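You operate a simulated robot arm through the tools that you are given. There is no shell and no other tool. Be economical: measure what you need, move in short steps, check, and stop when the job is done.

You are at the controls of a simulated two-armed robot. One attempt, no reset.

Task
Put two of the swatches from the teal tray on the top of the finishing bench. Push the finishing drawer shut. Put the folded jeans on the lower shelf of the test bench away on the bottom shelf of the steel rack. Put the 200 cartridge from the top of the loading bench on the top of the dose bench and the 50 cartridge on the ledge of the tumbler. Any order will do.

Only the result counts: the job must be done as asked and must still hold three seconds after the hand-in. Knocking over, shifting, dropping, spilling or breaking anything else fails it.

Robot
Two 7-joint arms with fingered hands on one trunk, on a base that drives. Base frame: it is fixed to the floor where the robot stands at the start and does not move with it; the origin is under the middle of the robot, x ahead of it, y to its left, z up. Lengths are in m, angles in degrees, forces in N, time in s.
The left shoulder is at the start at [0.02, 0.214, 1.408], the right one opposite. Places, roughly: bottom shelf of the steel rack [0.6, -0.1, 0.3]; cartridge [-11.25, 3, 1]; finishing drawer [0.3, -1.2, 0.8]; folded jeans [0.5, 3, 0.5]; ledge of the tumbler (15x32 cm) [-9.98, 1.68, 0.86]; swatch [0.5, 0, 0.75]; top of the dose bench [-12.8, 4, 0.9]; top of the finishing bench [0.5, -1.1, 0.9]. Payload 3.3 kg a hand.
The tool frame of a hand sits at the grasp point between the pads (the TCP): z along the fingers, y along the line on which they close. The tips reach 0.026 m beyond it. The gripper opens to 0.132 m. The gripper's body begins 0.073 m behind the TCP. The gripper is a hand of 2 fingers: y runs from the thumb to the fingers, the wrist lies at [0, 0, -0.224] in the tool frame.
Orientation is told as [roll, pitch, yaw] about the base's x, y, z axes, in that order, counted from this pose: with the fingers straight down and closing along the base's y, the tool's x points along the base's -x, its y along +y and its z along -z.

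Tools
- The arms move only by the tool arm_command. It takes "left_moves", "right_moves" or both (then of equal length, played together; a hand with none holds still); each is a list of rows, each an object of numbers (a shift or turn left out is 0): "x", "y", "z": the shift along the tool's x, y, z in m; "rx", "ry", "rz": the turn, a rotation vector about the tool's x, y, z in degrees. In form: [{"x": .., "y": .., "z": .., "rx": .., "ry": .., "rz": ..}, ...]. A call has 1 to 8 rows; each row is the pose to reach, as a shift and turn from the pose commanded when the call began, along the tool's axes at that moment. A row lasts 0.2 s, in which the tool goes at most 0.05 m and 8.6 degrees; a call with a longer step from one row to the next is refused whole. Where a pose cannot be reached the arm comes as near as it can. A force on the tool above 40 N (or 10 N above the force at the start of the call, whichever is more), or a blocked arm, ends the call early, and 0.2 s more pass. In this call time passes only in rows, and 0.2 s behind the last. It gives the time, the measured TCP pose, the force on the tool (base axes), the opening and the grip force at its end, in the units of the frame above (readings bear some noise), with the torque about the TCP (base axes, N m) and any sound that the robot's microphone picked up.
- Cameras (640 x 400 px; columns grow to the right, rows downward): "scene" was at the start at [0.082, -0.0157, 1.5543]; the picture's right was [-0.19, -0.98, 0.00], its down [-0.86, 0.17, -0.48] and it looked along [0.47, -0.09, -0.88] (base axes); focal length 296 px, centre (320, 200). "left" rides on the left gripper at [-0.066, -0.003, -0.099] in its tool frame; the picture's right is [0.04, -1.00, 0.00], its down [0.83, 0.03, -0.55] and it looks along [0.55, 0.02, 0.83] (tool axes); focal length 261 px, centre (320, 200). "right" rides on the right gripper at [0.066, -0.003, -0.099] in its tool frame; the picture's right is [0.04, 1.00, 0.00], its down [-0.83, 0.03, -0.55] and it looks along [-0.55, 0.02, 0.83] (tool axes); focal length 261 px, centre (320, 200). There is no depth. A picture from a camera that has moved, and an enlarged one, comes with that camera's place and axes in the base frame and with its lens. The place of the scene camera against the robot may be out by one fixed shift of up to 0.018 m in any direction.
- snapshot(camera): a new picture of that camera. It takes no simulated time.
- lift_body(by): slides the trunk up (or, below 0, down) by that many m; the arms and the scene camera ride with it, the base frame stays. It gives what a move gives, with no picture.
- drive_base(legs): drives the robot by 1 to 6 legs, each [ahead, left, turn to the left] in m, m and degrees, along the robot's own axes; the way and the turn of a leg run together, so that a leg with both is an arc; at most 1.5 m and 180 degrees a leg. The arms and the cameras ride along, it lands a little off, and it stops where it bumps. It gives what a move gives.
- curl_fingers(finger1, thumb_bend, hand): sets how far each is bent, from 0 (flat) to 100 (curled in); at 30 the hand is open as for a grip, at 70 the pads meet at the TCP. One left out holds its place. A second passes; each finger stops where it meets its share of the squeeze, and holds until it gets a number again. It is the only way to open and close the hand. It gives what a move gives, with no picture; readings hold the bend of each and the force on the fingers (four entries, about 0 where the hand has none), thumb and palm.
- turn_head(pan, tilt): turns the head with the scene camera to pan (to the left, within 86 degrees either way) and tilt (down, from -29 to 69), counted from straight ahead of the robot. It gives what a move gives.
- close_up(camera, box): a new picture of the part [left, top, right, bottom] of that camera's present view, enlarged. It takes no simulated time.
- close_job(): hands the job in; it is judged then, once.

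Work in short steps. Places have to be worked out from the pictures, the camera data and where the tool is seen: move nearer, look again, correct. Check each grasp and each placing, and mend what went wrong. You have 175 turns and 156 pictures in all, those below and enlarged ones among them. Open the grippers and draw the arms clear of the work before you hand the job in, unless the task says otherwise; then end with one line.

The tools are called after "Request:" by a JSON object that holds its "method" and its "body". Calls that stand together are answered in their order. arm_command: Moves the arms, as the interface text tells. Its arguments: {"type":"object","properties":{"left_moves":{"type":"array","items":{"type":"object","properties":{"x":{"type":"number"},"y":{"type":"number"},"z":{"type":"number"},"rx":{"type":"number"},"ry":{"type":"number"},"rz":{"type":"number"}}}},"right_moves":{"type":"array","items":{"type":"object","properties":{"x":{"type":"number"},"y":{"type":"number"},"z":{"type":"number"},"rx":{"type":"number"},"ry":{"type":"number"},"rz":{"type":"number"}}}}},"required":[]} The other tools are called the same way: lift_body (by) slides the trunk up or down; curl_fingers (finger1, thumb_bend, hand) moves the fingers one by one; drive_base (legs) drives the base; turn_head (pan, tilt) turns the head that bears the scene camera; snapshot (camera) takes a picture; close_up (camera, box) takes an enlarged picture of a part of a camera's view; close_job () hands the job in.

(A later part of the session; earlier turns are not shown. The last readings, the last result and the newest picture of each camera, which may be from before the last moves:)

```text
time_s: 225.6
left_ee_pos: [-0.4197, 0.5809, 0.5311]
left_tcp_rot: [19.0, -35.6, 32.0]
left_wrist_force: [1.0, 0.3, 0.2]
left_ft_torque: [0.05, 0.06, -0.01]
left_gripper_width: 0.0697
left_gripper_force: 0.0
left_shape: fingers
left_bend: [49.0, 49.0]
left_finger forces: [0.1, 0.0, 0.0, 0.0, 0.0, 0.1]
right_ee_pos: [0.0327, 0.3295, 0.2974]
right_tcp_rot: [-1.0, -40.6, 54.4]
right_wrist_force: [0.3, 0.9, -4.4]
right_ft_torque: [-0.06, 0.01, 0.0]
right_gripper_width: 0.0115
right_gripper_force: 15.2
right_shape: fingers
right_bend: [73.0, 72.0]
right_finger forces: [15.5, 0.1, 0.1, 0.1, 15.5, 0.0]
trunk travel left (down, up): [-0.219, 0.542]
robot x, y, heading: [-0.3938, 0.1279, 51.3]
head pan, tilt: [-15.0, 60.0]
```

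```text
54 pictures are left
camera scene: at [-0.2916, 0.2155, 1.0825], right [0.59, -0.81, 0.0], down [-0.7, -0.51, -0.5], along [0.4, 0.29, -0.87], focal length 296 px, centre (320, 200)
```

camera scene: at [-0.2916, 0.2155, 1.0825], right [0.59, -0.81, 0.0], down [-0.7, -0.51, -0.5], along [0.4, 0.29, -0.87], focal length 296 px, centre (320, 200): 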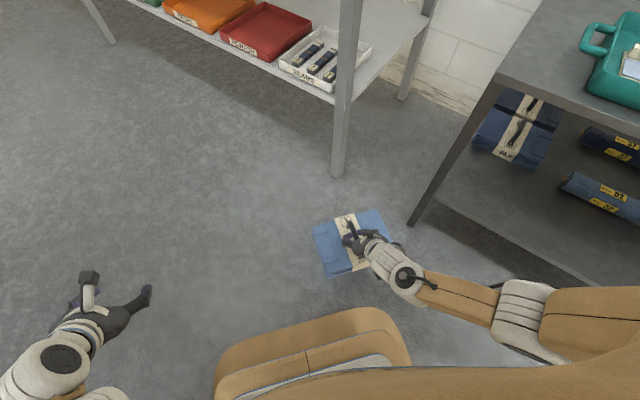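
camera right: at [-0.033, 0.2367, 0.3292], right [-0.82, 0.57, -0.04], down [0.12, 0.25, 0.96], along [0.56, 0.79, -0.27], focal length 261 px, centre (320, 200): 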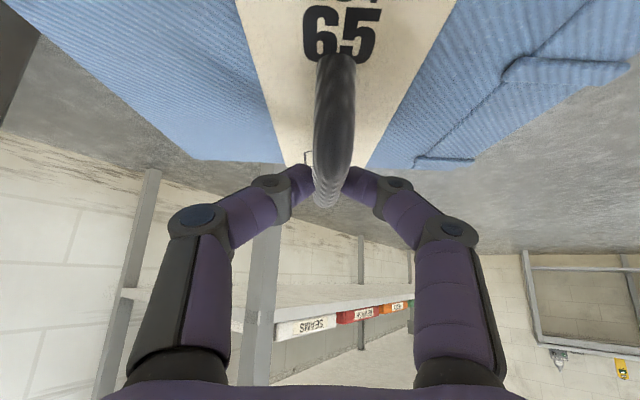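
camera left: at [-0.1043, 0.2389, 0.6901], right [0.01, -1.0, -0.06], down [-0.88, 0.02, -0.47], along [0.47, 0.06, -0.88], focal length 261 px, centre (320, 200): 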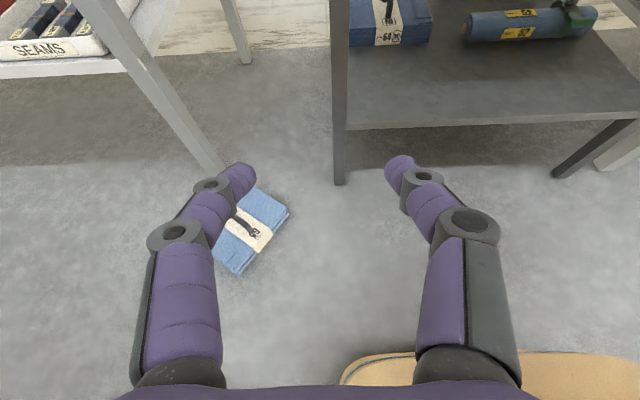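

Held well. I turn to face the rack, raise 0.15, and view the shelf.

Request:
{"method": "drive_base", "body": {"legs": [[0, 0, -52.5]]}}

Request:
{"method": "lift_body", "body": {"by": 0.15}}

Request:
{"method": "turn_head", "body": {"pan": -10, "tilt": 35}}

Request:
{"method": "snapshot", "body": {"camera": "scene"}}

Request:
{"method": "snapshot", "body": {"camera": "right"}}

```text
time_s: 228.4
left_ee_pos: [-0.0459, 0.4202, 0.5309]
left_tcp_rot: [19.1, -35.7, -21.5]
left_wrist_force: [0.4, 1.0, 0.0]
left_ft_torque: [-0.01, -0.03, -0.01]
left_gripper_width: 0.0696
left_gripper_force: 0.0
left_shape: fingers
left_bend: [49.0, 49.0]
left_finger forces: [0.0, 0.0, 0.0, 0.0, 0.0, 0.0]
right_ee_pos: [0.0212, -0.095, 0.2977]
right_tcp_rot: [-1.1, -40.6, 0.9]
right_wrist_force: [0.1, 0.3, -5.1]
right_ft_torque: [-0.02, 0.08, 0.0]
right_gripper_width: 0.0114
right_gripper_force: 15.0
right_shape: fingers
right_bend: [73.0, 72.0]
right_finger forces: [15.4, 0.1, 0.0, 0.0, 15.2, 0.1]
trunk travel left (down, up): [-0.219, 0.542]
robot x, y, heading: [-0.3979, 0.1301, -2.2]
head pan, tilt: [-15.0, 60.0]
```

```text
time_s: 230.1
left_ee_pos: [-0.0451, 0.4392, 0.6817]
left_tcp_rot: [23.8, -34.0, -26.2]
left_wrist_force: [-0.3, 0.0, -0.1]
left_ft_torque: [0.04, 0.02, 0.02]
left_gripper_width: 0.0695
left_gripper_force: 0.0
left_shape: fingers
left_bend: [49.0, 49.0]
left_finger forces: [0.0, 0.0, 0.0, 0.0, 0.0, 0.0]
right_ee_pos: [0.0207, -0.0942, 0.4469]
right_tcp_rot: [-1.2, -40.5, 0.9]
right_wrist_force: [0.2, 0.5, -5.2]
right_ft_torque: [0.0, 0.08, -0.02]
right_gripper_width: 0.0114
right_gripper_force: 15.7
right_shape: fingers
right_bend: [73.0, 72.0]
right_finger forces: [15.5, 0.1, 0.0, 0.0, 15.3, 0.1]
trunk travel left (down, up): [-0.369, 0.392]
robot x, y, heading: [-0.3924, 0.1288, -2.5]
head pan, tilt: [-15.0, 60.0]
```

```text
time_s: 231.0
left_ee_pos: [-0.0438, 0.4401, 0.6831]
left_tcp_rot: [23.9, -34.1, -26.2]
left_wrist_force: [-0.9, 0.2, 0.1]
left_ft_torque: [0.01, 0.01, 0.02]
left_gripper_width: 0.0695
left_gripper_force: 0.1
left_shape: fingers
left_bend: [49.0, 49.0]
left_finger forces: [0.1, 0.1, 0.0, 0.0, 0.0, 0.1]
right_ee_pos: [0.021, -0.0943, 0.4478]
right_tcp_rot: [-1.2, -40.6, 0.9]
right_wrist_force: [-0.5, 0.0, -4.5]
right_ft_torque: [-0.01, 0.05, -0.03]
right_gripper_width: 0.0112
right_gripper_force: 14.5
right_shape: fingers
right_bend: [73.0, 72.0]
right_finger forces: [15.4, 0.0, 0.1, 0.1, 15.3, 0.0]
trunk travel left (down, up): [-0.369, 0.392]
robot x, y, heading: [-0.3935, 0.133, -2.1]
head pan, tilt: [-10.0, 35.0]
```

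```text
53 pictures are left
camera scene: at [-0.2685, 0.1061, 1.2691], right [-0.21, -0.98, 0.0], down [-0.56, 0.12, -0.82], along [0.8, -0.17, -0.57], focal length 296 px, centre (320, 200)
```

scene: 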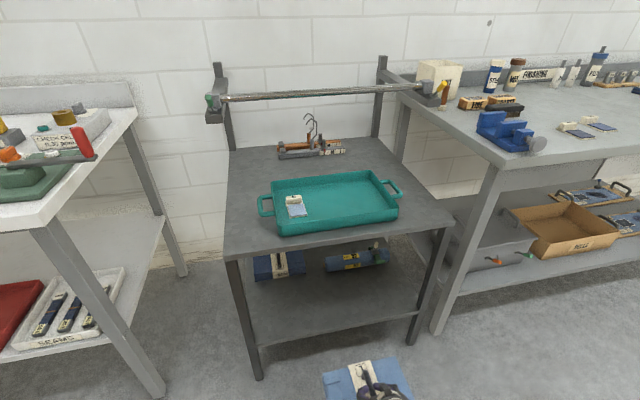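

```text
52 pictures are left
camera right: at [-0.0935, -0.0966, 0.4793], right [-0.03, 1.0, -0.04], down [0.27, 0.05, 0.96], along [0.96, 0.02, -0.27], focal length 261 px, centre (320, 200)
```

right: 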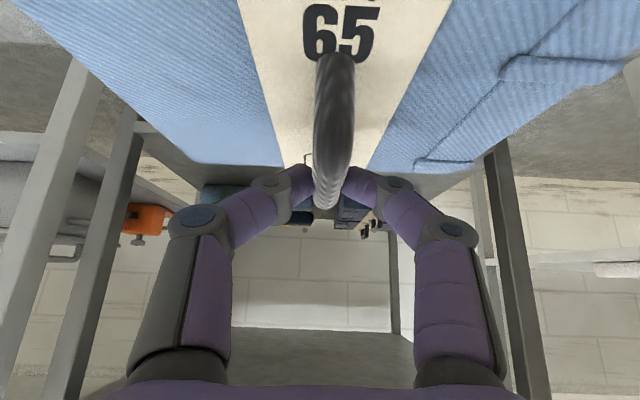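

Shelf front edge is x ≈ 0.30 at z ≈ 0.30, with the other items starting at x ≈ 0.54, so I'll set the jeans at x ≈ 0.41. I drive 0.26 m ahead with a 2° correction, then extend the arm.

Request:
{"method": "drive_base", "body": {"legs": [[0.26, 0.01, 2.1]]}}

Request:
{"method": "arm_command", "body": {"right_moves": [{"x": -0.023, "z": 0.019}, {"x": -0.045, "z": 0.039}]}}

Request:
{"method": "snapshot", "body": {"camera": "scene"}}

Request:
{"method": "snapshot", "body": {"camera": "right"}}

```text
time_s: 232.9
left_ee_pos: [0.213, 0.4549, 0.6825]
left_tcp_rot: [23.9, -34.2, -24.3]
left_wrist_force: [-0.1, -0.3, 0.2]
left_ft_torque: [-0.01, 0.02, 0.02]
left_gripper_width: 0.0703
left_gripper_force: 0.0
left_shape: fingers
left_bend: [49.0, 49.0]
left_finger forces: [0.1, 0.0, 0.0, 0.0, 0.1, 0.0]
right_ee_pos: [0.2957, -0.0768, 0.4476]
right_tcp_rot: [-1.3, -40.5, 2.9]
right_wrist_force: [0.1, 0.2, -5.0]
right_ft_torque: [0.0, 0.08, 0.02]
right_gripper_width: 0.0115
right_gripper_force: 15.0
right_shape: fingers
right_bend: [73.0, 72.0]
right_finger forces: [15.3, 0.0, 0.0, 0.0, 15.3, 0.0]
trunk travel left (down, up): [-0.369, 0.392]
robot x, y, heading: [-0.1274, 0.1379, -0.2]
head pan, tilt: [-10.0, 35.0]
```

```text
time_s: 233.5
left_ee_pos: [0.2129, 0.4562, 0.6844]
left_tcp_rot: [24.0, -34.2, -24.5]
left_wrist_force: [0.3, -0.6, -0.4]
left_ft_torque: [0.04, 0.01, 0.0]
left_gripper_width: 0.0697
left_gripper_force: 0.1
left_shape: fingers
left_bend: [49.0, 49.0]
left_finger forces: [0.0, 0.0, 0.0, 0.1, 0.1, 0.1]
right_ee_pos: [0.356, -0.0745, 0.4491]
right_tcp_rot: [-1.1, -40.5, 2.9]
right_wrist_force: [0.0, 0.3, -4.9]
right_ft_torque: [0.02, 0.11, 0.01]
right_gripper_width: 0.0111
right_gripper_force: 15.7
right_shape: fingers
right_bend: [73.0, 72.0]
right_finger forces: [15.7, 0.0, 0.0, 0.0, 15.2, 0.0]
trunk travel left (down, up): [-0.369, 0.392]
robot x, y, heading: [-0.1256, 0.1353, -0.4]
head pan, tilt: [-10.0, 35.0]
```

```text
51 pictures are left
camera scene: at [-0.0002, 0.1146, 1.2691], right [-0.18, -0.98, 0.0], down [-0.56, 0.1, -0.82], along [0.81, -0.15, -0.57], focal length 296 px, centre (320, 200)
```

scene: 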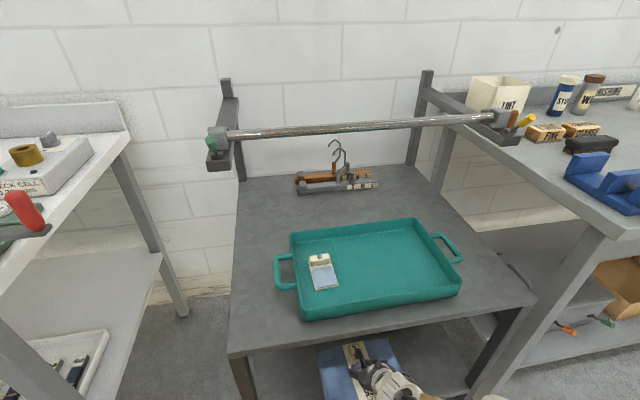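

```text
50 pictures are left
camera right: at [0.2408, -0.0802, 0.4814], right [-0.07, 1.0, -0.04], down [0.27, 0.06, 0.96], along [0.96, 0.06, -0.27], focal length 261 px, centre (320, 200)
```

right: 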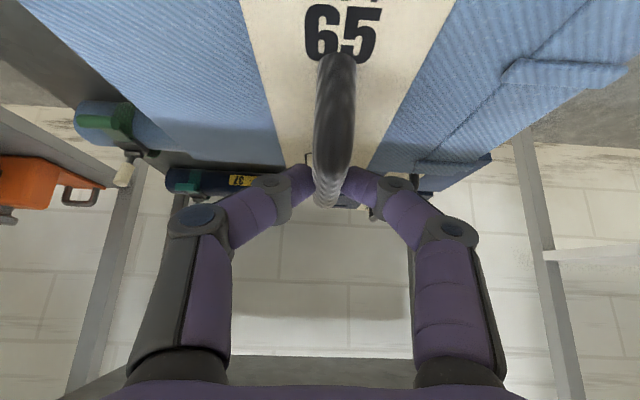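

Over the shelf. I extend 4 cm more, then lower gently by trunk until the weight comes off.

Request:
{"method": "arm_command", "body": {"right_moves": [{"x": -0.03, "z": 0.0254}]}}

Request:
{"method": "lift_body", "body": {"by": -0.035}}

Request:
{"method": "snapshot", "body": {"camera": "right"}}

```text
time_s: 233.9
left_ee_pos: [0.2122, 0.4571, 0.6829]
left_tcp_rot: [24.0, -34.2, -24.4]
left_wrist_force: [0.6, 0.7, -0.2]
left_ft_torque: [-0.01, -0.01, 0.01]
left_gripper_width: 0.0697
left_gripper_force: 0.1
left_shape: fingers
left_bend: [49.0, 49.0]
left_finger forces: [0.1, 0.1, 0.1, 0.1, 0.0, 0.1]
right_ee_pos: [0.3721, -0.0787, 0.46]
right_tcp_rot: [-1.1, -40.6, 2.8]
right_wrist_force: [-0.2, 0.2, -5.0]
right_ft_torque: [0.02, 0.04, 0.01]
right_gripper_width: 0.0112
right_gripper_force: 15.4
right_shape: fingers
right_bend: [73.0, 72.0]
right_finger forces: [15.8, 0.1, 0.0, 0.0, 15.1, 0.0]
right hand out of reach, approached as far as the arm can: row 1
trunk travel left (down, up): [-0.369, 0.392]
robot x, y, heading: [-0.1273, 0.1323, -0.1]
head pan, tilt: [-10.0, 35.0]
```

```text
time_s: 234.7
left_ee_pos: [0.2099, 0.4675, 0.6486]
left_tcp_rot: [26.9, -32.5, -27.4]
left_wrist_force: [-0.5, -0.3, 0.4]
left_ft_torque: [0.0, 0.02, 0.02]
left_gripper_width: 0.0698
left_gripper_force: 0.0
left_shape: fingers
left_bend: [49.0, 49.0]
left_finger forces: [0.1, 0.0, 0.1, 0.1, 0.0, 0.0]
right_ee_pos: [0.3742, -0.0773, 0.4234]
right_tcp_rot: [-1.0, -40.6, 2.9]
right_wrist_force: [0.1, -0.7, -4.9]
right_ft_torque: [-0.04, -0.01, 0.01]
right_gripper_width: 0.011
right_gripper_force: 15.2
right_shape: fingers
right_bend: [74.0, 72.0]
right_finger forces: [15.3, 0.1, 0.1, 0.1, 15.1, 0.1]
trunk travel left (down, up): [-0.334, 0.427]
robot x, y, heading: [-0.1246, 0.1376, -0.2]
head pan, tilt: [-10.0, 35.0]
```

```text
49 pictures are left
camera right: at [0.2591, -0.0836, 0.4555], right [-0.07, 1.0, -0.04], down [0.27, 0.06, 0.96], along [0.96, 0.05, -0.27], focal length 261 px, centre (320, 200)
```

right: 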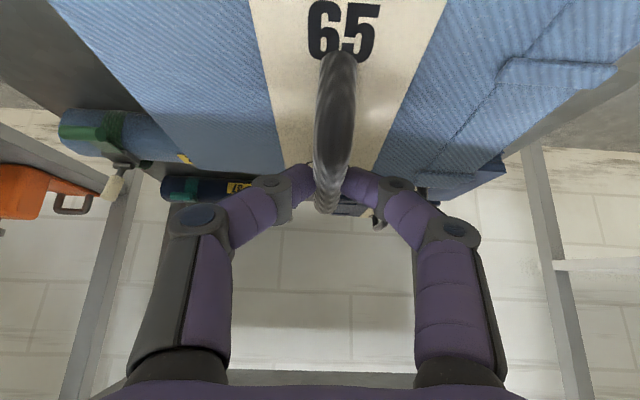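

At x 0.374; I drive 2.5 cm further in and lower the remaining ~2 cm.

Request:
{"method": "drive_base", "body": {"legs": [[0.025, 0, 0]]}}

Request:
{"method": "lift_body", "body": {"by": -0.02}}

```text
time_s: 235.5
left_ee_pos: [0.236, 0.4697, 0.6491]
left_tcp_rot: [27.1, -32.7, -27.4]
left_wrist_force: [-0.1, -0.1, 0.5]
left_ft_torque: [0.03, 0.01, -0.01]
left_gripper_width: 0.0698
left_gripper_force: 0.1
left_shape: fingers
left_bend: [49.0, 49.0]
left_finger forces: [0.1, 0.1, 0.1, 0.1, 0.0, 0.0]
right_ee_pos: [0.3992, -0.0772, 0.4234]
right_tcp_rot: [-1.2, -40.5, 2.9]
right_wrist_force: [1.4, -0.4, -4.7]
right_ft_torque: [-0.03, -0.01, 0.04]
right_gripper_width: 0.0111
right_gripper_force: 15.0
right_shape: fingers
right_bend: [74.0, 72.0]
right_finger forces: [14.9, 0.1, 0.1, 0.0, 14.8, 0.0]
trunk travel left (down, up): [-0.334, 0.427]
robot x, y, heading: [-0.103, 0.1377, -0.2]
head pan, tilt: [-10.0, 35.0]
```

```text
time_s: 236.2
left_ee_pos: [0.2335, 0.4781, 0.6283]
left_tcp_rot: [28.8, -31.3, -29.2]
left_wrist_force: [0.2, -0.6, -0.2]
left_ft_torque: [-0.02, 0.03, -0.02]
left_gripper_width: 0.0696
left_gripper_force: 0.0
left_shape: fingers
left_bend: [49.0, 49.0]
left_finger forces: [0.0, 0.1, 0.0, 0.0, 0.1, 0.0]
right_ee_pos: [0.3985, -0.0781, 0.4035]
right_tcp_rot: [-1.1, -40.5, 3.0]
right_wrist_force: [-0.8, 0.5, -4.9]
right_ft_torque: [-0.01, 0.07, 0.01]
right_gripper_width: 0.011
right_gripper_force: 14.5
right_shape: fingers
right_bend: [74.0, 72.0]
right_finger forces: [14.7, 0.0, 0.0, 0.0, 14.9, 0.0]
trunk travel left (down, up): [-0.314, 0.447]
robot x, y, heading: [-0.1003, 0.1366, -0.2]
head pan, tilt: [-10.0, 35.0]
```

Still hanging; I lower in 1 cm steps.

Request:
{"method": "lift_body", "body": {"by": -0.008}}

Request:
{"method": "lift_body", "body": {"by": -0.006}}

Request:
{"method": "snapshot", "body": {"camera": "right"}}

```text
time_s: 236.8
left_ee_pos: [0.2346, 0.4821, 0.6217]
left_tcp_rot: [29.8, -30.7, -30.2]
left_wrist_force: [0.3, 0.1, 0.1]
left_ft_torque: [0.0, -0.02, 0.03]
left_gripper_width: 0.0698
left_gripper_force: 0.0
left_shape: fingers
left_bend: [49.0, 49.0]
left_finger forces: [0.1, 0.1, 0.0, 0.0, 0.1, 0.1]
right_ee_pos: [0.3989, -0.0769, 0.3947]
right_tcp_rot: [-1.0, -40.6, 2.9]
right_wrist_force: [0.4, 0.1, -5.2]
right_ft_torque: [0.0, 0.02, -0.02]
right_gripper_width: 0.0112
right_gripper_force: 15.2
right_shape: fingers
right_bend: [74.0, 72.0]
right_finger forces: [14.6, 0.1, 0.0, 0.0, 14.8, 0.0]
trunk travel left (down, up): [-0.306, 0.455]
robot x, y, heading: [-0.105, 0.1343, -0.3]
head pan, tilt: [-10.0, 35.0]
```

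```text
time_s: 237.3
left_ee_pos: [0.2359, 0.4855, 0.6176]
left_tcp_rot: [30.4, -30.4, -30.8]
left_wrist_force: [-1.1, 0.4, 0.2]
left_ft_torque: [-0.01, -0.01, 0.04]
left_gripper_width: 0.0698
left_gripper_force: 0.2
left_shape: fingers
left_bend: [49.0, 49.0]
left_finger forces: [0.0, 0.1, 0.1, 0.1, 0.0, 0.0]
right_ee_pos: [0.3995, -0.0766, 0.3892]
right_tcp_rot: [-1.1, -40.6, 3.0]
right_wrist_force: [0.2, -0.1, -4.8]
right_ft_torque: [-0.01, 0.05, -0.03]
right_gripper_width: 0.0112
right_gripper_force: 14.7
right_shape: fingers
right_bend: [74.0, 72.0]
right_finger forces: [14.6, 0.1, 0.0, 0.0, 14.7, 0.0]
trunk travel left (down, up): [-0.3, 0.461]
robot x, y, heading: [-0.1004, 0.1361, -0.4]
head pan, tilt: [-10.0, 35.0]
```

```text
48 pictures are left
camera right: at [0.2843, -0.0835, 0.4216], right [-0.07, 1.0, -0.04], down [0.27, 0.06, 0.96], along [0.96, 0.05, -0.27], focal length 261 px, centre (320, 200)
```

right: 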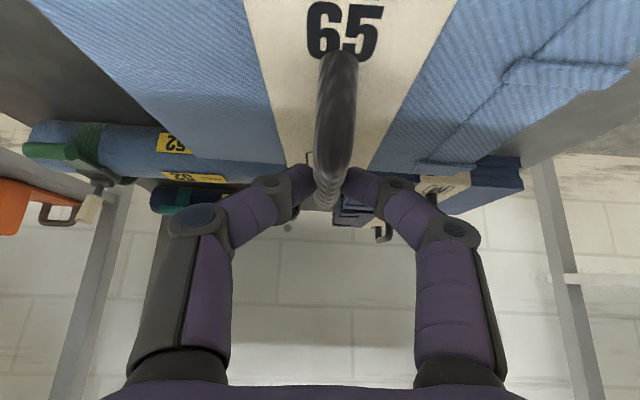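

Not touched yet; keep lowering.

Request:
{"method": "lift_body", "body": {"by": -0.012}}

Request:
{"method": "lift_body", "body": {"by": -0.01}}

Request:
{"method": "snapshot", "body": {"camera": "right"}}

```text
time_s: 237.9
left_ee_pos: [0.235, 0.486, 0.6065]
left_tcp_rot: [30.5, -30.5, -30.9]
left_wrist_force: [0.0, 0.3, -0.2]
left_ft_torque: [0.01, 0.01, 0.0]
left_gripper_width: 0.0697
left_gripper_force: 0.0
left_shape: fingers
left_bend: [49.0, 49.0]
left_finger forces: [0.0, 0.0, 0.1, 0.0, 0.0, 0.0]
right_ee_pos: [0.399, -0.0772, 0.3779]
right_tcp_rot: [-1.1, -40.6, 2.9]
right_wrist_force: [0.4, 0.0, -5.1]
right_ft_torque: [-0.03, 0.07, 0.02]
right_gripper_width: 0.011
right_gripper_force: 15.6
right_shape: fingers
right_bend: [74.0, 72.0]
right_finger forces: [14.6, 0.1, 0.1, 0.0, 14.6, 0.0]
trunk travel left (down, up): [-0.288, 0.473]
robot x, y, heading: [-0.0996, 0.1327, -0.5]
head pan, tilt: [-10.0, 35.0]
```

```text
time_s: 238.5
left_ee_pos: [0.2352, 0.4866, 0.5955]
left_tcp_rot: [30.5, -30.7, -31.0]
left_wrist_force: [0.0, -0.7, -0.4]
left_ft_torque: [0.03, -0.02, 0.0]
left_gripper_width: 0.0697
left_gripper_force: 0.1
left_shape: fingers
left_bend: [49.0, 49.0]
left_finger forces: [0.0, 0.0, 0.0, 0.0, 0.1, 0.0]
right_ee_pos: [0.3982, -0.079, 0.3669]
right_tcp_rot: [-1.2, -40.6, 2.9]
right_wrist_force: [-0.3, 0.3, -4.1]
right_ft_torque: [-0.01, 0.05, 0.02]
right_gripper_width: 0.0112
right_gripper_force: 14.3
right_shape: fingers
right_bend: [74.0, 72.0]
right_finger forces: [14.6, 0.0, 0.0, 0.0, 14.5, 0.0]
trunk travel left (down, up): [-0.278, 0.483]
robot x, y, heading: [-0.1025, 0.1332, -0.4]
head pan, tilt: [-10.0, 35.0]
```

```text
47 pictures are left
camera right: at [0.284, -0.0837, 0.3994], right [-0.07, 1.0, -0.04], down [0.27, 0.06, 0.96], along [0.96, 0.06, -0.27], focal length 261 px, centre (320, 200)
```

right: 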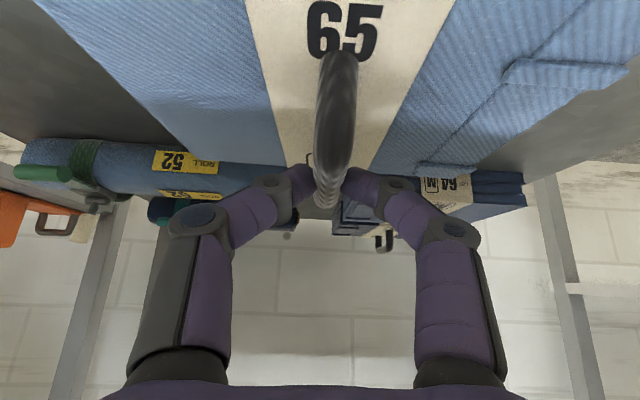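

Rolls sit farther back (x ≈ 0.55+). I keep lowering until contact.

Request:
{"method": "lift_body", "body": {"by": -0.01}}

Request:
{"method": "lift_body", "body": {"by": -0.01}}

Request:
{"method": "lift_body", "body": {"by": -0.008}}

Request:
{"method": "snapshot", "body": {"camera": "right"}}

```text
time_s: 239.1
left_ee_pos: [0.2368, 0.4837, 0.5855]
left_tcp_rot: [30.4, -30.9, -30.8]
left_wrist_force: [-0.4, -0.4, -0.2]
left_ft_torque: [-0.05, 0.0, -0.01]
left_gripper_width: 0.0697
left_gripper_force: 0.0
left_shape: fingers
left_bend: [49.0, 49.0]
left_finger forces: [0.1, 0.0, 0.1, 0.0, 0.1, 0.0]
right_ee_pos: [0.399, -0.0783, 0.3581]
right_tcp_rot: [-1.2, -40.5, 2.9]
right_wrist_force: [0.0, 0.4, -3.7]
right_ft_torque: [-0.06, 0.02, -0.01]
right_gripper_width: 0.0109
right_gripper_force: 16.1
right_shape: fingers
right_bend: [74.0, 72.0]
right_finger forces: [15.8, 0.0, 0.0, 0.1, 16.1, 0.0]
trunk travel left (down, up): [-0.268, 0.493]
robot x, y, heading: [-0.0986, 0.1327, -0.3]
head pan, tilt: [-10.0, 35.0]
```

```text
time_s: 239.6
left_ee_pos: [0.2373, 0.4837, 0.5766]
left_tcp_rot: [30.1, -31.2, -30.8]
left_wrist_force: [0.4, 0.1, 0.6]
left_ft_torque: [0.0, 0.01, 0.02]
left_gripper_width: 0.0699
left_gripper_force: 0.1
left_shape: fingers
left_bend: [49.0, 49.0]
left_finger forces: [0.0, 0.1, 0.0, 0.0, 0.0, 0.1]
right_ee_pos: [0.3965, -0.0771, 0.3469]
right_tcp_rot: [-1.1, -40.3, 3.1]
right_wrist_force: [0.2, 0.6, -4.4]
right_ft_torque: [-0.04, 0.06, -0.01]
right_gripper_width: 0.0043
right_gripper_force: 11.5
right_shape: fingers
right_bend: [76.0, 74.0]
right_finger forces: [11.0, 0.0, 0.0, 0.0, 11.1, 0.1]
trunk travel left (down, up): [-0.258, 0.503]
robot x, y, heading: [-0.1044, 0.1365, -0.4]
head pan, tilt: [-10.0, 35.0]
```

```text
time_s: 240.2
left_ee_pos: [0.2394, 0.4843, 0.5688]
left_tcp_rot: [30.1, -31.3, -30.5]
left_wrist_force: [0.6, -0.1, -0.2]
left_ft_torque: [-0.02, -0.03, 0.03]
left_gripper_width: 0.0697
left_gripper_force: 0.0
left_shape: fingers
left_bend: [49.0, 49.0]
left_finger forces: [0.0, 0.0, 0.1, 0.1, 0.0, 0.1]
right_ee_pos: [0.398, -0.0777, 0.3394]
right_tcp_rot: [-1.1, -40.5, 2.8]
right_wrist_force: [0.0, 0.0, -3.0]
right_ft_torque: [-0.01, 0.07, -0.01]
right_gripper_width: 0.0
right_gripper_force: 0.1
right_shape: fingers
right_bend: [76.0, 75.0]
right_finger forces: [0.1, 0.0, 0.0, 0.0, 0.0, 0.1]
trunk travel left (down, up): [-0.25, 0.511]
robot x, y, heading: [-0.1037, 0.1302, -0.1]
head pan, tilt: [-10.0, 35.0]
```

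```text
46 pictures are left
camera right: at [0.2838, -0.0836, 0.3713], right [-0.07, 1.0, -0.04], down [0.27, 0.06, 0.96], along [0.96, 0.06, -0.27], focal length 261 px, centre (320, 200)
```

right: 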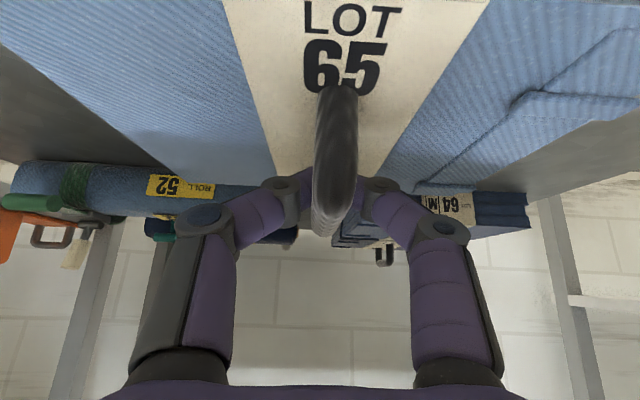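

The jeans are on the shelf and the closed fingers have slid under the bar. I lower 5 mm more, open, and back out with the fingers clear of the loop.

Request:
{"method": "lift_body", "body": {"by": -0.006}}

Request:
{"method": "curl_fingers", "body": {"hand": "right", "finger1": 46, "thumb_bend": 46}}

Request:
{"method": "snapshot", "body": {"camera": "right"}}

```text
time_s: 240.8
left_ee_pos: [0.2401, 0.4815, 0.563]
left_tcp_rot: [29.8, -31.4, -30.2]
left_wrist_force: [-0.6, 1.0, 0.1]
left_ft_torque: [-0.01, 0.0, 0.02]
left_gripper_width: 0.0699
left_gripper_force: 0.0
left_shape: fingers
left_bend: [49.0, 49.0]
left_finger forces: [0.1, 0.0, 0.0, 0.1, 0.1, 0.0]
right_ee_pos: [0.3986, -0.0791, 0.3335]
right_tcp_rot: [-1.2, -40.6, 2.9]
right_wrist_force: [1.1, 0.8, -0.5]
right_ft_torque: [-0.01, -0.01, 0.0]
right_gripper_width: 0.0
right_gripper_force: 0.1
right_shape: fingers
right_bend: [76.0, 75.0]
right_finger forces: [0.0, 0.0, 0.0, 0.0, 0.0, 0.0]
trunk travel left (down, up): [-0.244, 0.517]
robot x, y, heading: [-0.0993, 0.1334, -0.3]
head pan, tilt: [-10.0, 35.0]
```

```text
time_s: 241.8
left_ee_pos: [0.2373, 0.482, 0.5624]
left_tcp_rot: [29.7, -31.5, -30.1]
left_wrist_force: [-0.2, -0.2, 0.4]
left_ft_torque: [0.01, 0.0, -0.02]
left_gripper_width: 0.0698
left_gripper_force: 0.0
left_shape: fingers
left_bend: [49.0, 49.0]
left_finger forces: [0.0, 0.0, 0.0, 0.0, 0.0, 0.1]
right_ee_pos: [0.3993, -0.0774, 0.3346]
right_tcp_rot: [-1.0, -40.7, 2.9]
right_wrist_force: [1.5, -2.5, 12.6]
right_ft_torque: [0.51, -0.3, -0.14]
right_gripper_width: 0.0742
right_gripper_force: 6.6
right_shape: fingers
right_bend: [50.0, 46.0]
right_finger forces: [13.4, 0.1, 0.0, 0.0, 0.1, 0.0]
trunk travel left (down, up): [-0.244, 0.517]
robot x, y, heading: [-0.1057, 0.1334, -0.3]
head pan, tilt: [-10.0, 35.0]
```

```text
45 pictures are left
camera right: at [0.2849, -0.0834, 0.3666], right [-0.07, 1.0, -0.04], down [0.27, 0.06, 0.96], along [0.96, 0.05, -0.27], focal length 261 px, centre (320, 200)
```

right: 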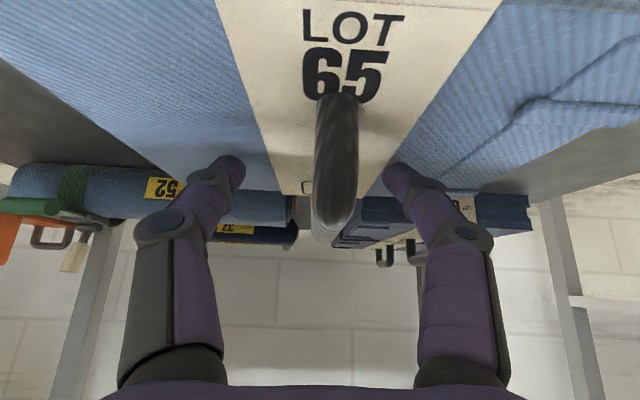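

A finger presses on the cloth; I raise 3 cm with fingers open, then back straight out and look.

Request:
{"method": "lift_body", "body": {"by": 0.03}}

Request:
{"method": "lift_body", "body": {"by": 0.04}}

Request:
{"method": "drive_base", "body": {"legs": [[-0.3, 0, 0]]}}

Request:
{"method": "turn_head", "body": {"pan": -8, "tilt": 30}}

Request:
{"method": "snapshot", "body": {"camera": "scene"}}

Request:
{"method": "snapshot", "body": {"camera": "right"}}

```text
time_s: 242.5
left_ee_pos: [0.2382, 0.4831, 0.5931]
left_tcp_rot: [30.2, -31.2, -30.5]
left_wrist_force: [0.7, 0.1, -0.4]
left_ft_torque: [-0.03, 0.01, -0.03]
left_gripper_width: 0.0696
left_gripper_force: 0.1
left_shape: fingers
left_bend: [49.0, 49.0]
left_finger forces: [0.0, 0.0, 0.0, 0.1, 0.0, 0.0]
right_ee_pos: [0.3976, -0.0768, 0.3635]
right_tcp_rot: [-1.1, -40.5, 3.0]
right_wrist_force: [-0.4, -0.2, 0.4]
right_ft_torque: [0.02, -0.04, 0.02]
right_gripper_width: 0.0794
right_gripper_force: 0.1
right_shape: fingers
right_bend: [46.0, 46.0]
right_finger forces: [0.0, 0.0, 0.1, 0.0, 0.1, 0.0]
trunk travel left (down, up): [-0.274, 0.487]
robot x, y, heading: [-0.0994, 0.1301, 0.0]
head pan, tilt: [-10.0, 35.0]
```

```text
time_s: 243.3
left_ee_pos: [0.2382, 0.4864, 0.6334]
left_tcp_rot: [30.8, -30.7, -31.3]
left_wrist_force: [0.0, 0.5, 0.7]
left_ft_torque: [-0.01, -0.01, 0.0]
left_gripper_width: 0.0697
left_gripper_force: 0.1
left_shape: fingers
left_bend: [49.0, 49.0]
left_finger forces: [0.1, 0.0, 0.0, 0.0, 0.0, 0.1]
right_ee_pos: [0.3983, -0.0773, 0.403]
right_tcp_rot: [-1.2, -40.5, 2.9]
right_wrist_force: [-0.3, -0.1, -0.1]
right_ft_torque: [-0.01, -0.02, 0.0]
right_gripper_width: 0.0796
right_gripper_force: 0.0
right_shape: fingers
right_bend: [46.0, 46.0]
right_finger forces: [0.0, 0.0, 0.0, 0.1, 0.1, 0.0]
trunk travel left (down, up): [-0.314, 0.447]
robot x, y, heading: [-0.1028, 0.1295, -0.2]
head pan, tilt: [-10.0, 35.0]
```

```text
time_s: 245.4
left_ee_pos: [-0.0597, 0.4885, 0.6341]
left_tcp_rot: [30.9, -30.8, -31.2]
left_wrist_force: [0.1, 0.5, 0.1]
left_ft_torque: [0.02, -0.02, -0.01]
left_gripper_width: 0.0698
left_gripper_force: 0.0
left_shape: fingers
left_bend: [49.0, 49.0]
left_finger forces: [0.1, 0.0, 0.1, 0.0, 0.0, 0.0]
right_ee_pos: [0.1007, -0.0768, 0.4028]
right_tcp_rot: [-1.1, -40.7, 2.8]
right_wrist_force: [1.0, 0.1, 0.0]
right_ft_torque: [0.0, 0.0, -0.02]
right_gripper_width: 0.0797
right_gripper_force: 0.2
right_shape: fingers
right_bend: [46.0, 46.0]
right_finger forces: [0.1, 0.0, 0.0, 0.1, 0.1, 0.1]
trunk travel left (down, up): [-0.314, 0.447]
robot x, y, heading: [-0.3984, 0.1376, -0.2]
head pan, tilt: [-10.0, 35.0]
```

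```text
time_s: 246.0
left_ee_pos: [-0.0601, 0.4876, 0.6338]
left_tcp_rot: [31.1, -30.7, -31.4]
left_wrist_force: [0.2, -0.2, 0.6]
left_ft_torque: [0.01, 0.02, 0.02]
left_gripper_width: 0.0696
left_gripper_force: 0.1
left_shape: fingers
left_bend: [49.0, 49.0]
left_finger forces: [0.0, 0.0, 0.0, 0.0, 0.0, 0.0]
right_ee_pos: [0.0996, -0.0772, 0.4041]
right_tcp_rot: [-1.2, -40.6, 2.9]
right_wrist_force: [0.0, 0.5, 0.2]
right_ft_torque: [0.03, 0.02, -0.01]
right_gripper_width: 0.0797
right_gripper_force: 0.2
right_shape: fingers
right_bend: [46.0, 46.0]
right_finger forces: [0.0, 0.0, 0.0, 0.0, 0.1, 0.0]
trunk travel left (down, up): [-0.314, 0.447]
robot x, y, heading: [-0.3995, 0.1364, -0.4]
head pan, tilt: [-8.0, 30.0]
```

```text
44 pictures are left
camera scene: at [-0.2616, 0.1185, 1.2213], right [-0.15, -0.99, 0.0], down [-0.5, 0.07, -0.87], along [0.86, -0.13, -0.5], focal length 296 px, centre (320, 200)
```

scene: 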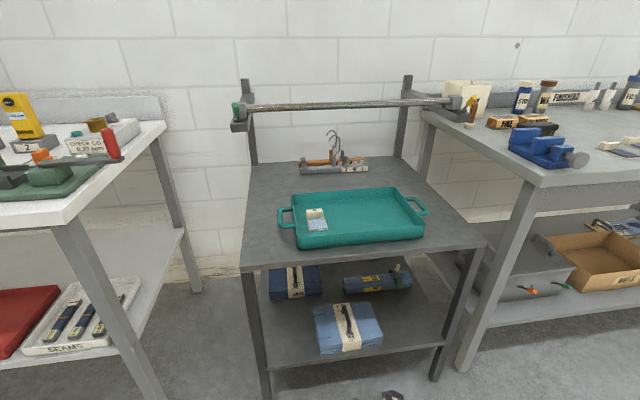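

```text
43 pictures are left
camera right: at [-0.0148, -0.0825, 0.4356], right [-0.07, 1.0, -0.04], down [0.27, 0.06, 0.96], along [0.96, 0.05, -0.27], focal length 261 px, centre (320, 200)
```

right: 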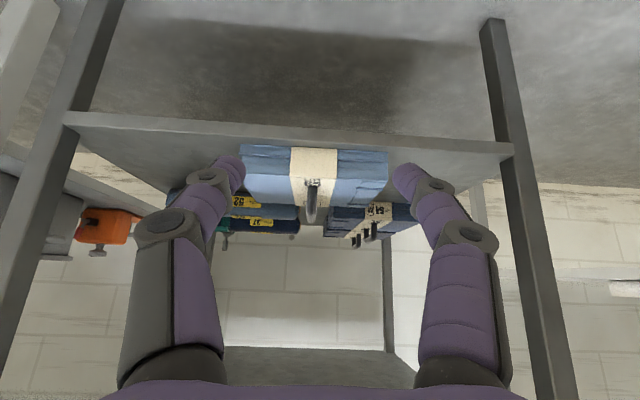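

The jeans rest level on the rack's bottom shelf. Next the cartridges ~11 m away: I straighten the right hand, raise the trunk, drive to y ≈ 2, turn to face −x and look.

Request:
{"method": "arm_command", "body": {"right_moves": [{"ry": 8}, {"ry": 16}, {"ry": 24}, {"ry": 32}, {"ry": 40.5}]}}

Request:
{"method": "lift_body", "body": {"by": 0.4}}

Request:
{"method": "drive_base", "body": {"legs": [[0, 1.5, 0], [-0.2, 0.5, 0], [0, 0, 90], [0, 0, 90]]}}

Request:
{"method": "turn_head", "body": {"pan": 0, "tilt": 15}}

Request:
{"method": "snapshot", "body": {"camera": "scene"}}

```text
time_s: 247.2
left_ee_pos: [-0.0585, 0.4882, 0.6335]
left_tcp_rot: [31.2, -30.9, -31.5]
left_wrist_force: [0.2, 0.7, -0.2]
left_ft_torque: [-0.01, 0.0, 0.02]
left_gripper_width: 0.0696
left_gripper_force: 0.0
left_shape: fingers
left_bend: [49.0, 49.0]
left_finger forces: [0.1, 0.0, 0.1, 0.1, 0.1, 0.1]
right_ee_pos: [0.0627, -0.1082, 0.436]
right_tcp_rot: [-0.6, -3.8, 2.5]
right_wrist_force: [0.1, 0.2, 0.7]
right_ft_torque: [0.0, 0.0, 0.01]
right_gripper_width: 0.08
right_gripper_force: 0.1
right_shape: fingers
right_bend: [46.0, 46.0]
right_finger forces: [0.0, 0.0, 0.1, 0.0, 0.0, 0.0]
right hand out of reach, approached as far as the arm can: row 2, 3, 4, 5
trunk travel left (down, up): [-0.314, 0.447]
robot x, y, heading: [-0.405, 0.1364, -0.5]
head pan, tilt: [-8.0, 30.0]
```

```text
time_s: 251.1
left_ee_pos: [-0.0594, 0.5012, 1.0358]
left_tcp_rot: [33.5, -29.2, -33.6]
left_wrist_force: [0.0, -0.7, 0.0]
left_ft_torque: [-0.02, 0.0, -0.01]
left_gripper_width: 0.07
left_gripper_force: 0.1
left_shape: fingers
left_bend: [49.0, 49.0]
left_finger forces: [0.0, 0.1, 0.0, 0.0, 0.0, 0.0]
right_ee_pos: [0.0836, -0.1068, 0.861]
right_tcp_rot: [-0.8, -7.0, 2.4]
right_wrist_force: [-0.2, -0.2, -0.6]
right_ft_torque: [0.0, 0.0, 0.01]
right_gripper_width: 0.0799
right_gripper_force: 0.0
right_shape: fingers
right_bend: [46.0, 46.0]
right_finger forces: [0.0, 0.1, 0.0, 0.0, 0.1, 0.0]
trunk travel left (down, up): [-0.714, 0.047]
robot x, y, heading: [-0.3977, 0.1351, -0.7]
head pan, tilt: [-8.0, 30.0]
```

```text
time_s: 268.9
left_ee_pos: [-0.9447, 1.8404, 1.0371]
left_tcp_rot: [33.6, -29.4, 141.9]
left_wrist_force: [-0.5, 0.6, -0.4]
left_ft_torque: [-0.03, 0.0, -0.01]
left_gripper_width: 0.0696
left_gripper_force: 0.0
left_shape: fingers
left_bend: [49.0, 49.0]
left_finger forces: [0.0, 0.0, 0.0, 0.0, 0.0, 0.1]
right_ee_pos: [-1.0404, 2.4573, 0.8609]
right_tcp_rot: [-0.9, -7.0, 177.8]
right_wrist_force: [0.1, 0.2, -0.4]
right_ft_torque: [-0.03, 0.01, 0.0]
right_gripper_width: 0.0802
right_gripper_force: 0.1
right_shape: fingers
right_bend: [46.0, 46.0]
right_finger forces: [0.1, 0.0, 0.0, 0.0, 0.0, 0.0]
trunk travel left (down, up): [-0.714, 0.047]
robot x, y, heading: [-0.5743, 2.1793, 175.6]
head pan, tilt: [-8.0, 30.0]
```

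```text
time_s: 269.7
left_ee_pos: [-0.9455, 1.8393, 1.038]
left_tcp_rot: [33.8, -29.3, 141.9]
left_wrist_force: [0.3, 0.1, -0.2]
left_ft_torque: [-0.02, 0.0, -0.02]
left_gripper_width: 0.0698
left_gripper_force: 0.0
left_shape: fingers
left_bend: [49.0, 49.0]
left_finger forces: [0.0, 0.0, 0.0, 0.0, 0.1, 0.0]
right_ee_pos: [-1.0399, 2.4567, 0.8617]
right_tcp_rot: [-0.8, -7.1, 177.9]
right_wrist_force: [-0.4, -0.1, 0.5]
right_ft_torque: [-0.02, 0.0, -0.01]
right_gripper_width: 0.0799
right_gripper_force: 0.0
right_shape: fingers
right_bend: [46.0, 46.0]
right_finger forces: [0.1, 0.1, 0.1, 0.0, 0.0, 0.1]
trunk travel left (down, up): [-0.714, 0.047]
robot x, y, heading: [-0.5735, 2.1798, 175.4]
head pan, tilt: [0.0, 15.0]
```

```text
42 pictures are left
camera scene: at [-0.6728, 2.1844, 1.647], right [0.08, 1.0, 0.0], down [0.26, -0.02, -0.97], along [-0.96, 0.08, -0.26], focal length 296 px, centre (320, 200)
```

scene: 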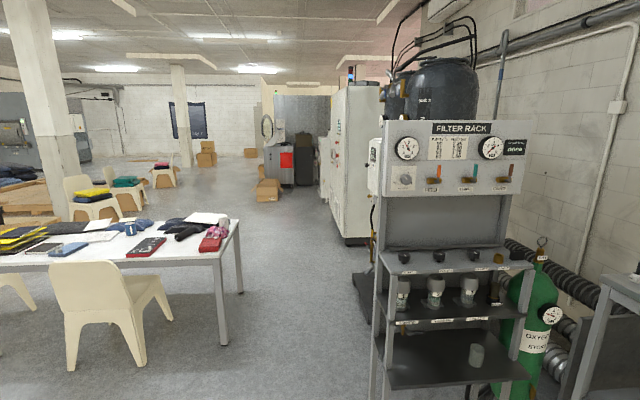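

A corridor of ~1 m lies between the table (left) and filter rack (right). I correct the heading, bias left, and drive 4 m, then look.

Request:
{"method": "drive_base", "body": {"legs": [[0, 0.08, 4.5], [1.5, 0, 0], [1.5, 0, 0], [1.4, 0, 0]]}}

Request:
{"method": "snapshot", "body": {"camera": "scene"}}

```text
time_s: 291.5
left_ee_pos: [-5.3626, 1.7769, 1.0368]
left_tcp_rot: [33.8, -29.4, 145.1]
left_wrist_force: [0.2, 0.3, -0.1]
left_ft_torque: [0.03, 0.01, -0.01]
left_gripper_width: 0.0693
left_gripper_force: 0.1
left_shape: fingers
left_bend: [49.0, 49.0]
left_finger forces: [0.0, 0.0, 0.0, 0.0, 0.1, 0.0]
right_ee_pos: [-5.4918, 2.3883, 0.8601]
right_tcp_rot: [-0.7, -7.0, -179.0]
right_wrist_force: [-0.2, -0.5, -0.1]
right_ft_torque: [-0.02, -0.03, 0.02]
right_gripper_width: 0.0802
right_gripper_force: 0.0
right_shape: fingers
right_bend: [46.0, 46.0]
right_finger forces: [0.0, 0.0, 0.0, 0.1, 0.1, 0.1]
trunk travel left (down, up): [-0.714, 0.047]
robot x, y, heading: [-5.0135, 2.1366, 178.3]
head pan, tilt: [0.0, 15.0]
```

```text
41 pictures are left
camera scene: at [-5.1098, 2.1354, 1.647], right [0.03, 1.0, 0.0], down [0.26, -0.01, -0.97], along [-0.97, 0.03, -0.26], focal length 296 px, centre (320, 200)
```

scene: 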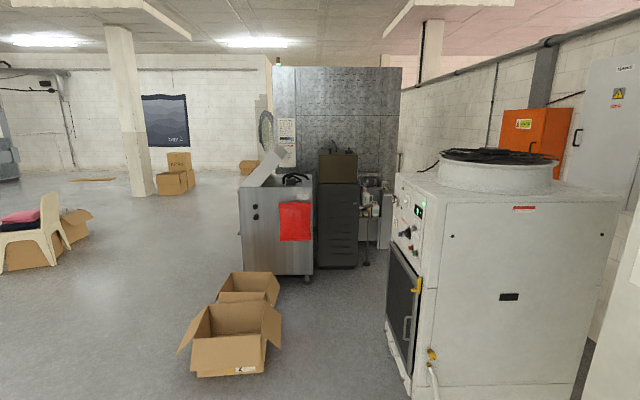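

Boxes and a steel machine block straight ahead; the free lane is to the left (y ≈ 0.4). I shift left and go on.

Request:
{"method": "drive_base", "body": {"legs": [[0.3, 1.4, 1.7], [0.3, 0.4, 0], [1.2, 0, 0]]}}

Request:
{"method": "turn_head", "body": {"pan": -25, "tilt": 15}}

Request:
{"method": "snapshot", "body": {"camera": "scene"}}

```text
time_s: 306.6
left_ee_pos: [-7.1358, 0.0012, 1.0386]
left_tcp_rot: [33.8, -29.2, 145.8]
left_wrist_force: [0.3, -0.5, 0.1]
left_ft_torque: [0.03, -0.02, -0.01]
left_gripper_width: 0.0699
left_gripper_force: 0.0
left_shape: fingers
left_bend: [49.0, 49.0]
left_finger forces: [0.0, 0.0, 0.1, 0.1, 0.0, 0.1]
right_ee_pos: [-7.2728, 0.6114, 0.8609]
right_tcp_rot: [-0.7, -7.0, -178.2]
right_wrist_force: [-0.6, 0.9, 0.1]
right_ft_torque: [0.03, 0.02, -0.01]
right_gripper_width: 0.0801
right_gripper_force: 0.1
right_shape: fingers
right_bend: [46.0, 46.0]
right_finger forces: [0.0, 0.1, 0.1, 0.0, 0.0, 0.0]
trunk travel left (down, up): [-0.714, 0.047]
robot x, y, heading: [-6.7935, 0.3661, 179.0]
head pan, tilt: [0.0, 15.0]
```

```text
time_s: 307.5
left_ee_pos: [-7.1352, 0.0009, 1.0388]
left_tcp_rot: [33.8, -29.2, 145.7]
left_wrist_force: [-0.1, -0.3, -0.4]
left_ft_torque: [0.02, 0.0, -0.03]
left_gripper_width: 0.0697
left_gripper_force: 0.1
left_shape: fingers
left_bend: [49.0, 49.0]
left_finger forces: [0.1, 0.0, 0.0, 0.1, 0.0, 0.0]
right_ee_pos: [-7.2733, 0.6127, 0.8608]
right_tcp_rot: [-0.8, -7.0, -178.3]
right_wrist_force: [0.3, -1.0, 0.2]
right_ft_torque: [-0.02, -0.03, 0.01]
right_gripper_width: 0.0797
right_gripper_force: 0.0
right_shape: fingers
right_bend: [46.0, 46.0]
right_finger forces: [0.0, 0.0, 0.0, 0.1, 0.0, 0.0]
trunk travel left (down, up): [-0.714, 0.047]
robot x, y, heading: [-6.7909, 0.3659, 179.5]
head pan, tilt: [-25.0, 15.0]
```

```text
40 pictures are left
camera scene: at [-6.8774, 0.4034, 1.6471], right [0.44, 0.9, 0.0], down [0.23, -0.11, -0.97], along [-0.87, 0.42, -0.26], focal length 296 px, centre (320, 200)
```

scene: 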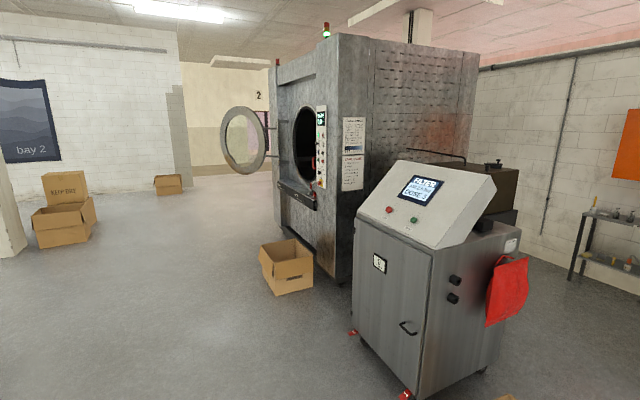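

The tumbler's door face (facing −y) carries the ledge; its benches are beyond it. I drive on along y ≈ 0.35 to x ≈ −11.9 and look to the right.

Request:
{"method": "drive_base", "body": {"legs": [[1.5, 0.05, 0], [1.5, 0, 0], [1.5, 0, 0], [0.5, 0, 0]]}}

Request:
{"method": "turn_head", "body": {"pan": -75, "tilt": 18}}

Request:
{"method": "snapshot", "body": {"camera": "scene"}}

```text
refused: leg 1 is longer than a leg can be; nothing moved
```

```text
time_s: 308.6
left_ee_pos: [-7.1357, 0.0016, 1.0387]
left_tcp_rot: [33.8, -29.3, 145.8]
left_wrist_force: [0.4, 0.9, 0.0]
left_ft_torque: [-0.02, 0.0, -0.01]
left_gripper_width: 0.0695
left_gripper_force: 0.0
left_shape: fingers
left_bend: [49.0, 49.0]
left_finger forces: [0.0, 0.0, 0.0, 0.0, 0.0, 0.0]
right_ee_pos: [-7.2722, 0.6125, 0.8619]
right_tcp_rot: [-0.8, -7.0, -178.1]
right_wrist_force: [0.3, -0.1, -1.5]
right_ft_torque: [0.0, 0.01, -0.03]
right_gripper_width: 0.08
right_gripper_force: 0.1
right_shape: fingers
right_bend: [46.0, 46.0]
right_finger forces: [0.0, 0.1, 0.0, 0.1, 0.0, 0.0]
trunk travel left (down, up): [-0.714, 0.047]
robot x, y, heading: [-6.7872, 0.3671, 179.3]
head pan, tilt: [-75.0, 18.0]
```

```text
39 pictures are left
camera scene: at [-6.8162, 0.4533, 1.6422], right [0.97, 0.25, 0.0], down [0.08, -0.3, -0.95], along [-0.23, 0.92, -0.31], focal length 296 px, centre (320, 200)
```

scene: 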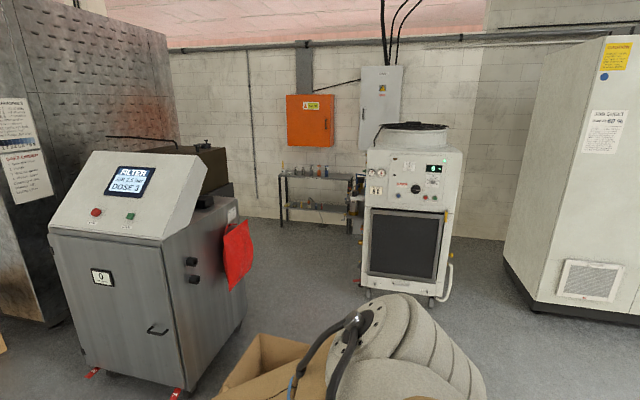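

Refused for leg length only; I redo the drive without the side component.

Request:
{"method": "drive_base", "body": {"legs": [[1.5, 0, 0], [1.5, 0, 0], [1.5, 0, 0], [0.5, 0, 0]]}}

Request:
{"method": "turn_head", "body": {"pan": -75, "tilt": 18}}

Request:
{"method": "snapshot", "body": {"camera": "scene"}}

```text
time_s: 332.5
left_ee_pos: [-12.1083, 0.0928, 1.0381]
left_tcp_rot: [33.8, -29.2, 143.6]
left_wrist_force: [0.4, 0.4, 0.0]
left_ft_torque: [0.02, -0.02, -0.01]
left_gripper_width: 0.0697
left_gripper_force: 0.0
left_shape: fingers
left_bend: [49.0, 49.0]
left_finger forces: [0.0, 0.0, 0.0, 0.1, 0.0, 0.1]
right_ee_pos: [-12.2225, 0.707, 0.8606]
right_tcp_rot: [-0.8, -6.9, 179.7]
right_wrist_force: [0.4, 0.2, -0.3]
right_ft_torque: [0.01, -0.04, -0.02]
right_gripper_width: 0.08
right_gripper_force: 0.0
right_shape: fingers
right_bend: [46.0, 46.0]
right_finger forces: [0.0, 0.0, 0.0, 0.1, 0.0, 0.0]
trunk travel left (down, up): [-0.714, 0.047]
robot x, y, heading: [-11.747, 0.4421, 176.8]
head pan, tilt: [-75.0, 18.0]
```

```text
time_s: 333.1
left_ee_pos: [-12.1083, 0.0916, 1.0382]
left_tcp_rot: [33.9, -29.2, 143.6]
left_wrist_force: [-0.4, 0.0, 0.6]
left_ft_torque: [0.01, 0.02, -0.01]
left_gripper_width: 0.0698
left_gripper_force: 0.1
left_shape: fingers
left_bend: [49.0, 49.0]
left_finger forces: [0.1, 0.0, 0.0, 0.1, 0.0, 0.1]
right_ee_pos: [-12.2218, 0.7079, 0.8606]
right_tcp_rot: [-0.8, -6.9, 179.6]
right_wrist_force: [0.1, -0.2, -0.4]
right_ft_torque: [-0.02, 0.0, -0.01]
right_gripper_width: 0.0799
right_gripper_force: 0.0
right_shape: fingers
right_bend: [46.0, 46.0]
right_finger forces: [0.1, 0.1, 0.1, 0.0, 0.0, 0.1]
trunk travel left (down, up): [-0.714, 0.047]
robot x, y, heading: [-11.7517, 0.4412, 176.9]
head pan, tilt: [-75.0, 18.0]
```

```text
38 pictures are left
camera scene: at [-11.7717, 0.5319, 1.6422], right [0.98, 0.21, 0.0], down [0.06, -0.3, -0.95], along [-0.2, 0.93, -0.31], focal length 296 px, centre (320, 200)
```

scene: 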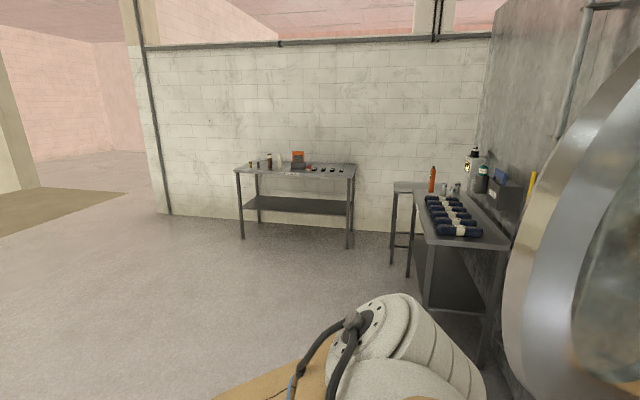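

Loading bench is beside the tumbler (right), dose bench on the far wall. Enlarge both.

Request:
{"method": "close_up", "body": {"camera": "scene", "box": [380, 130, 540, 250]}}

Request:
{"method": "close_up", "body": {"camera": "scene", "box": [220, 140, 380, 220]}}

```text
3.33 times, centred on (460, 190) of scene
camera zoom: at [-11.7717, 0.5319, 1.6422], right [0.98, 0.21, 0.0], down [0.06, -0.3, -0.95], along [-0.2, 0.93, -0.31], focal length 988 px, centre (-147, 233)
```

zoom: 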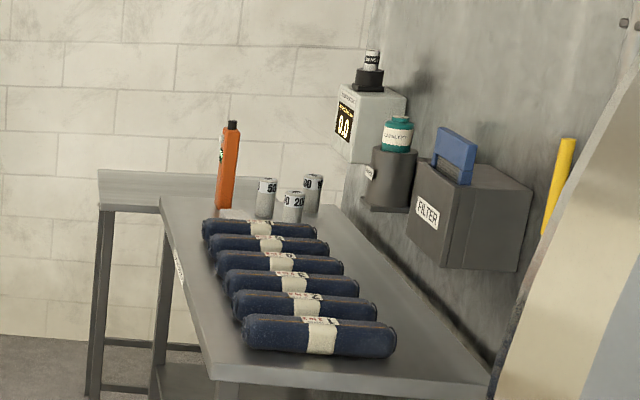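

```text
4.00 times, centred on (300, 180) of scene
camera zoom: at [-11.7717, 0.5319, 1.6422], right [0.98, 0.21, 0.0], down [0.06, -0.3, -0.95], along [-0.2, 0.93, -0.31], focal length 1186 px, centre (400, 280)
```

zoom: 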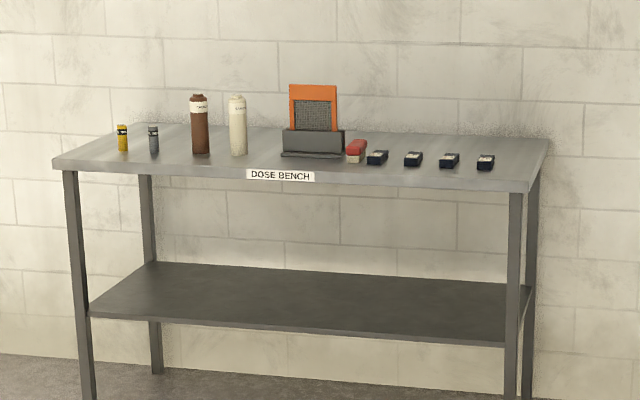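

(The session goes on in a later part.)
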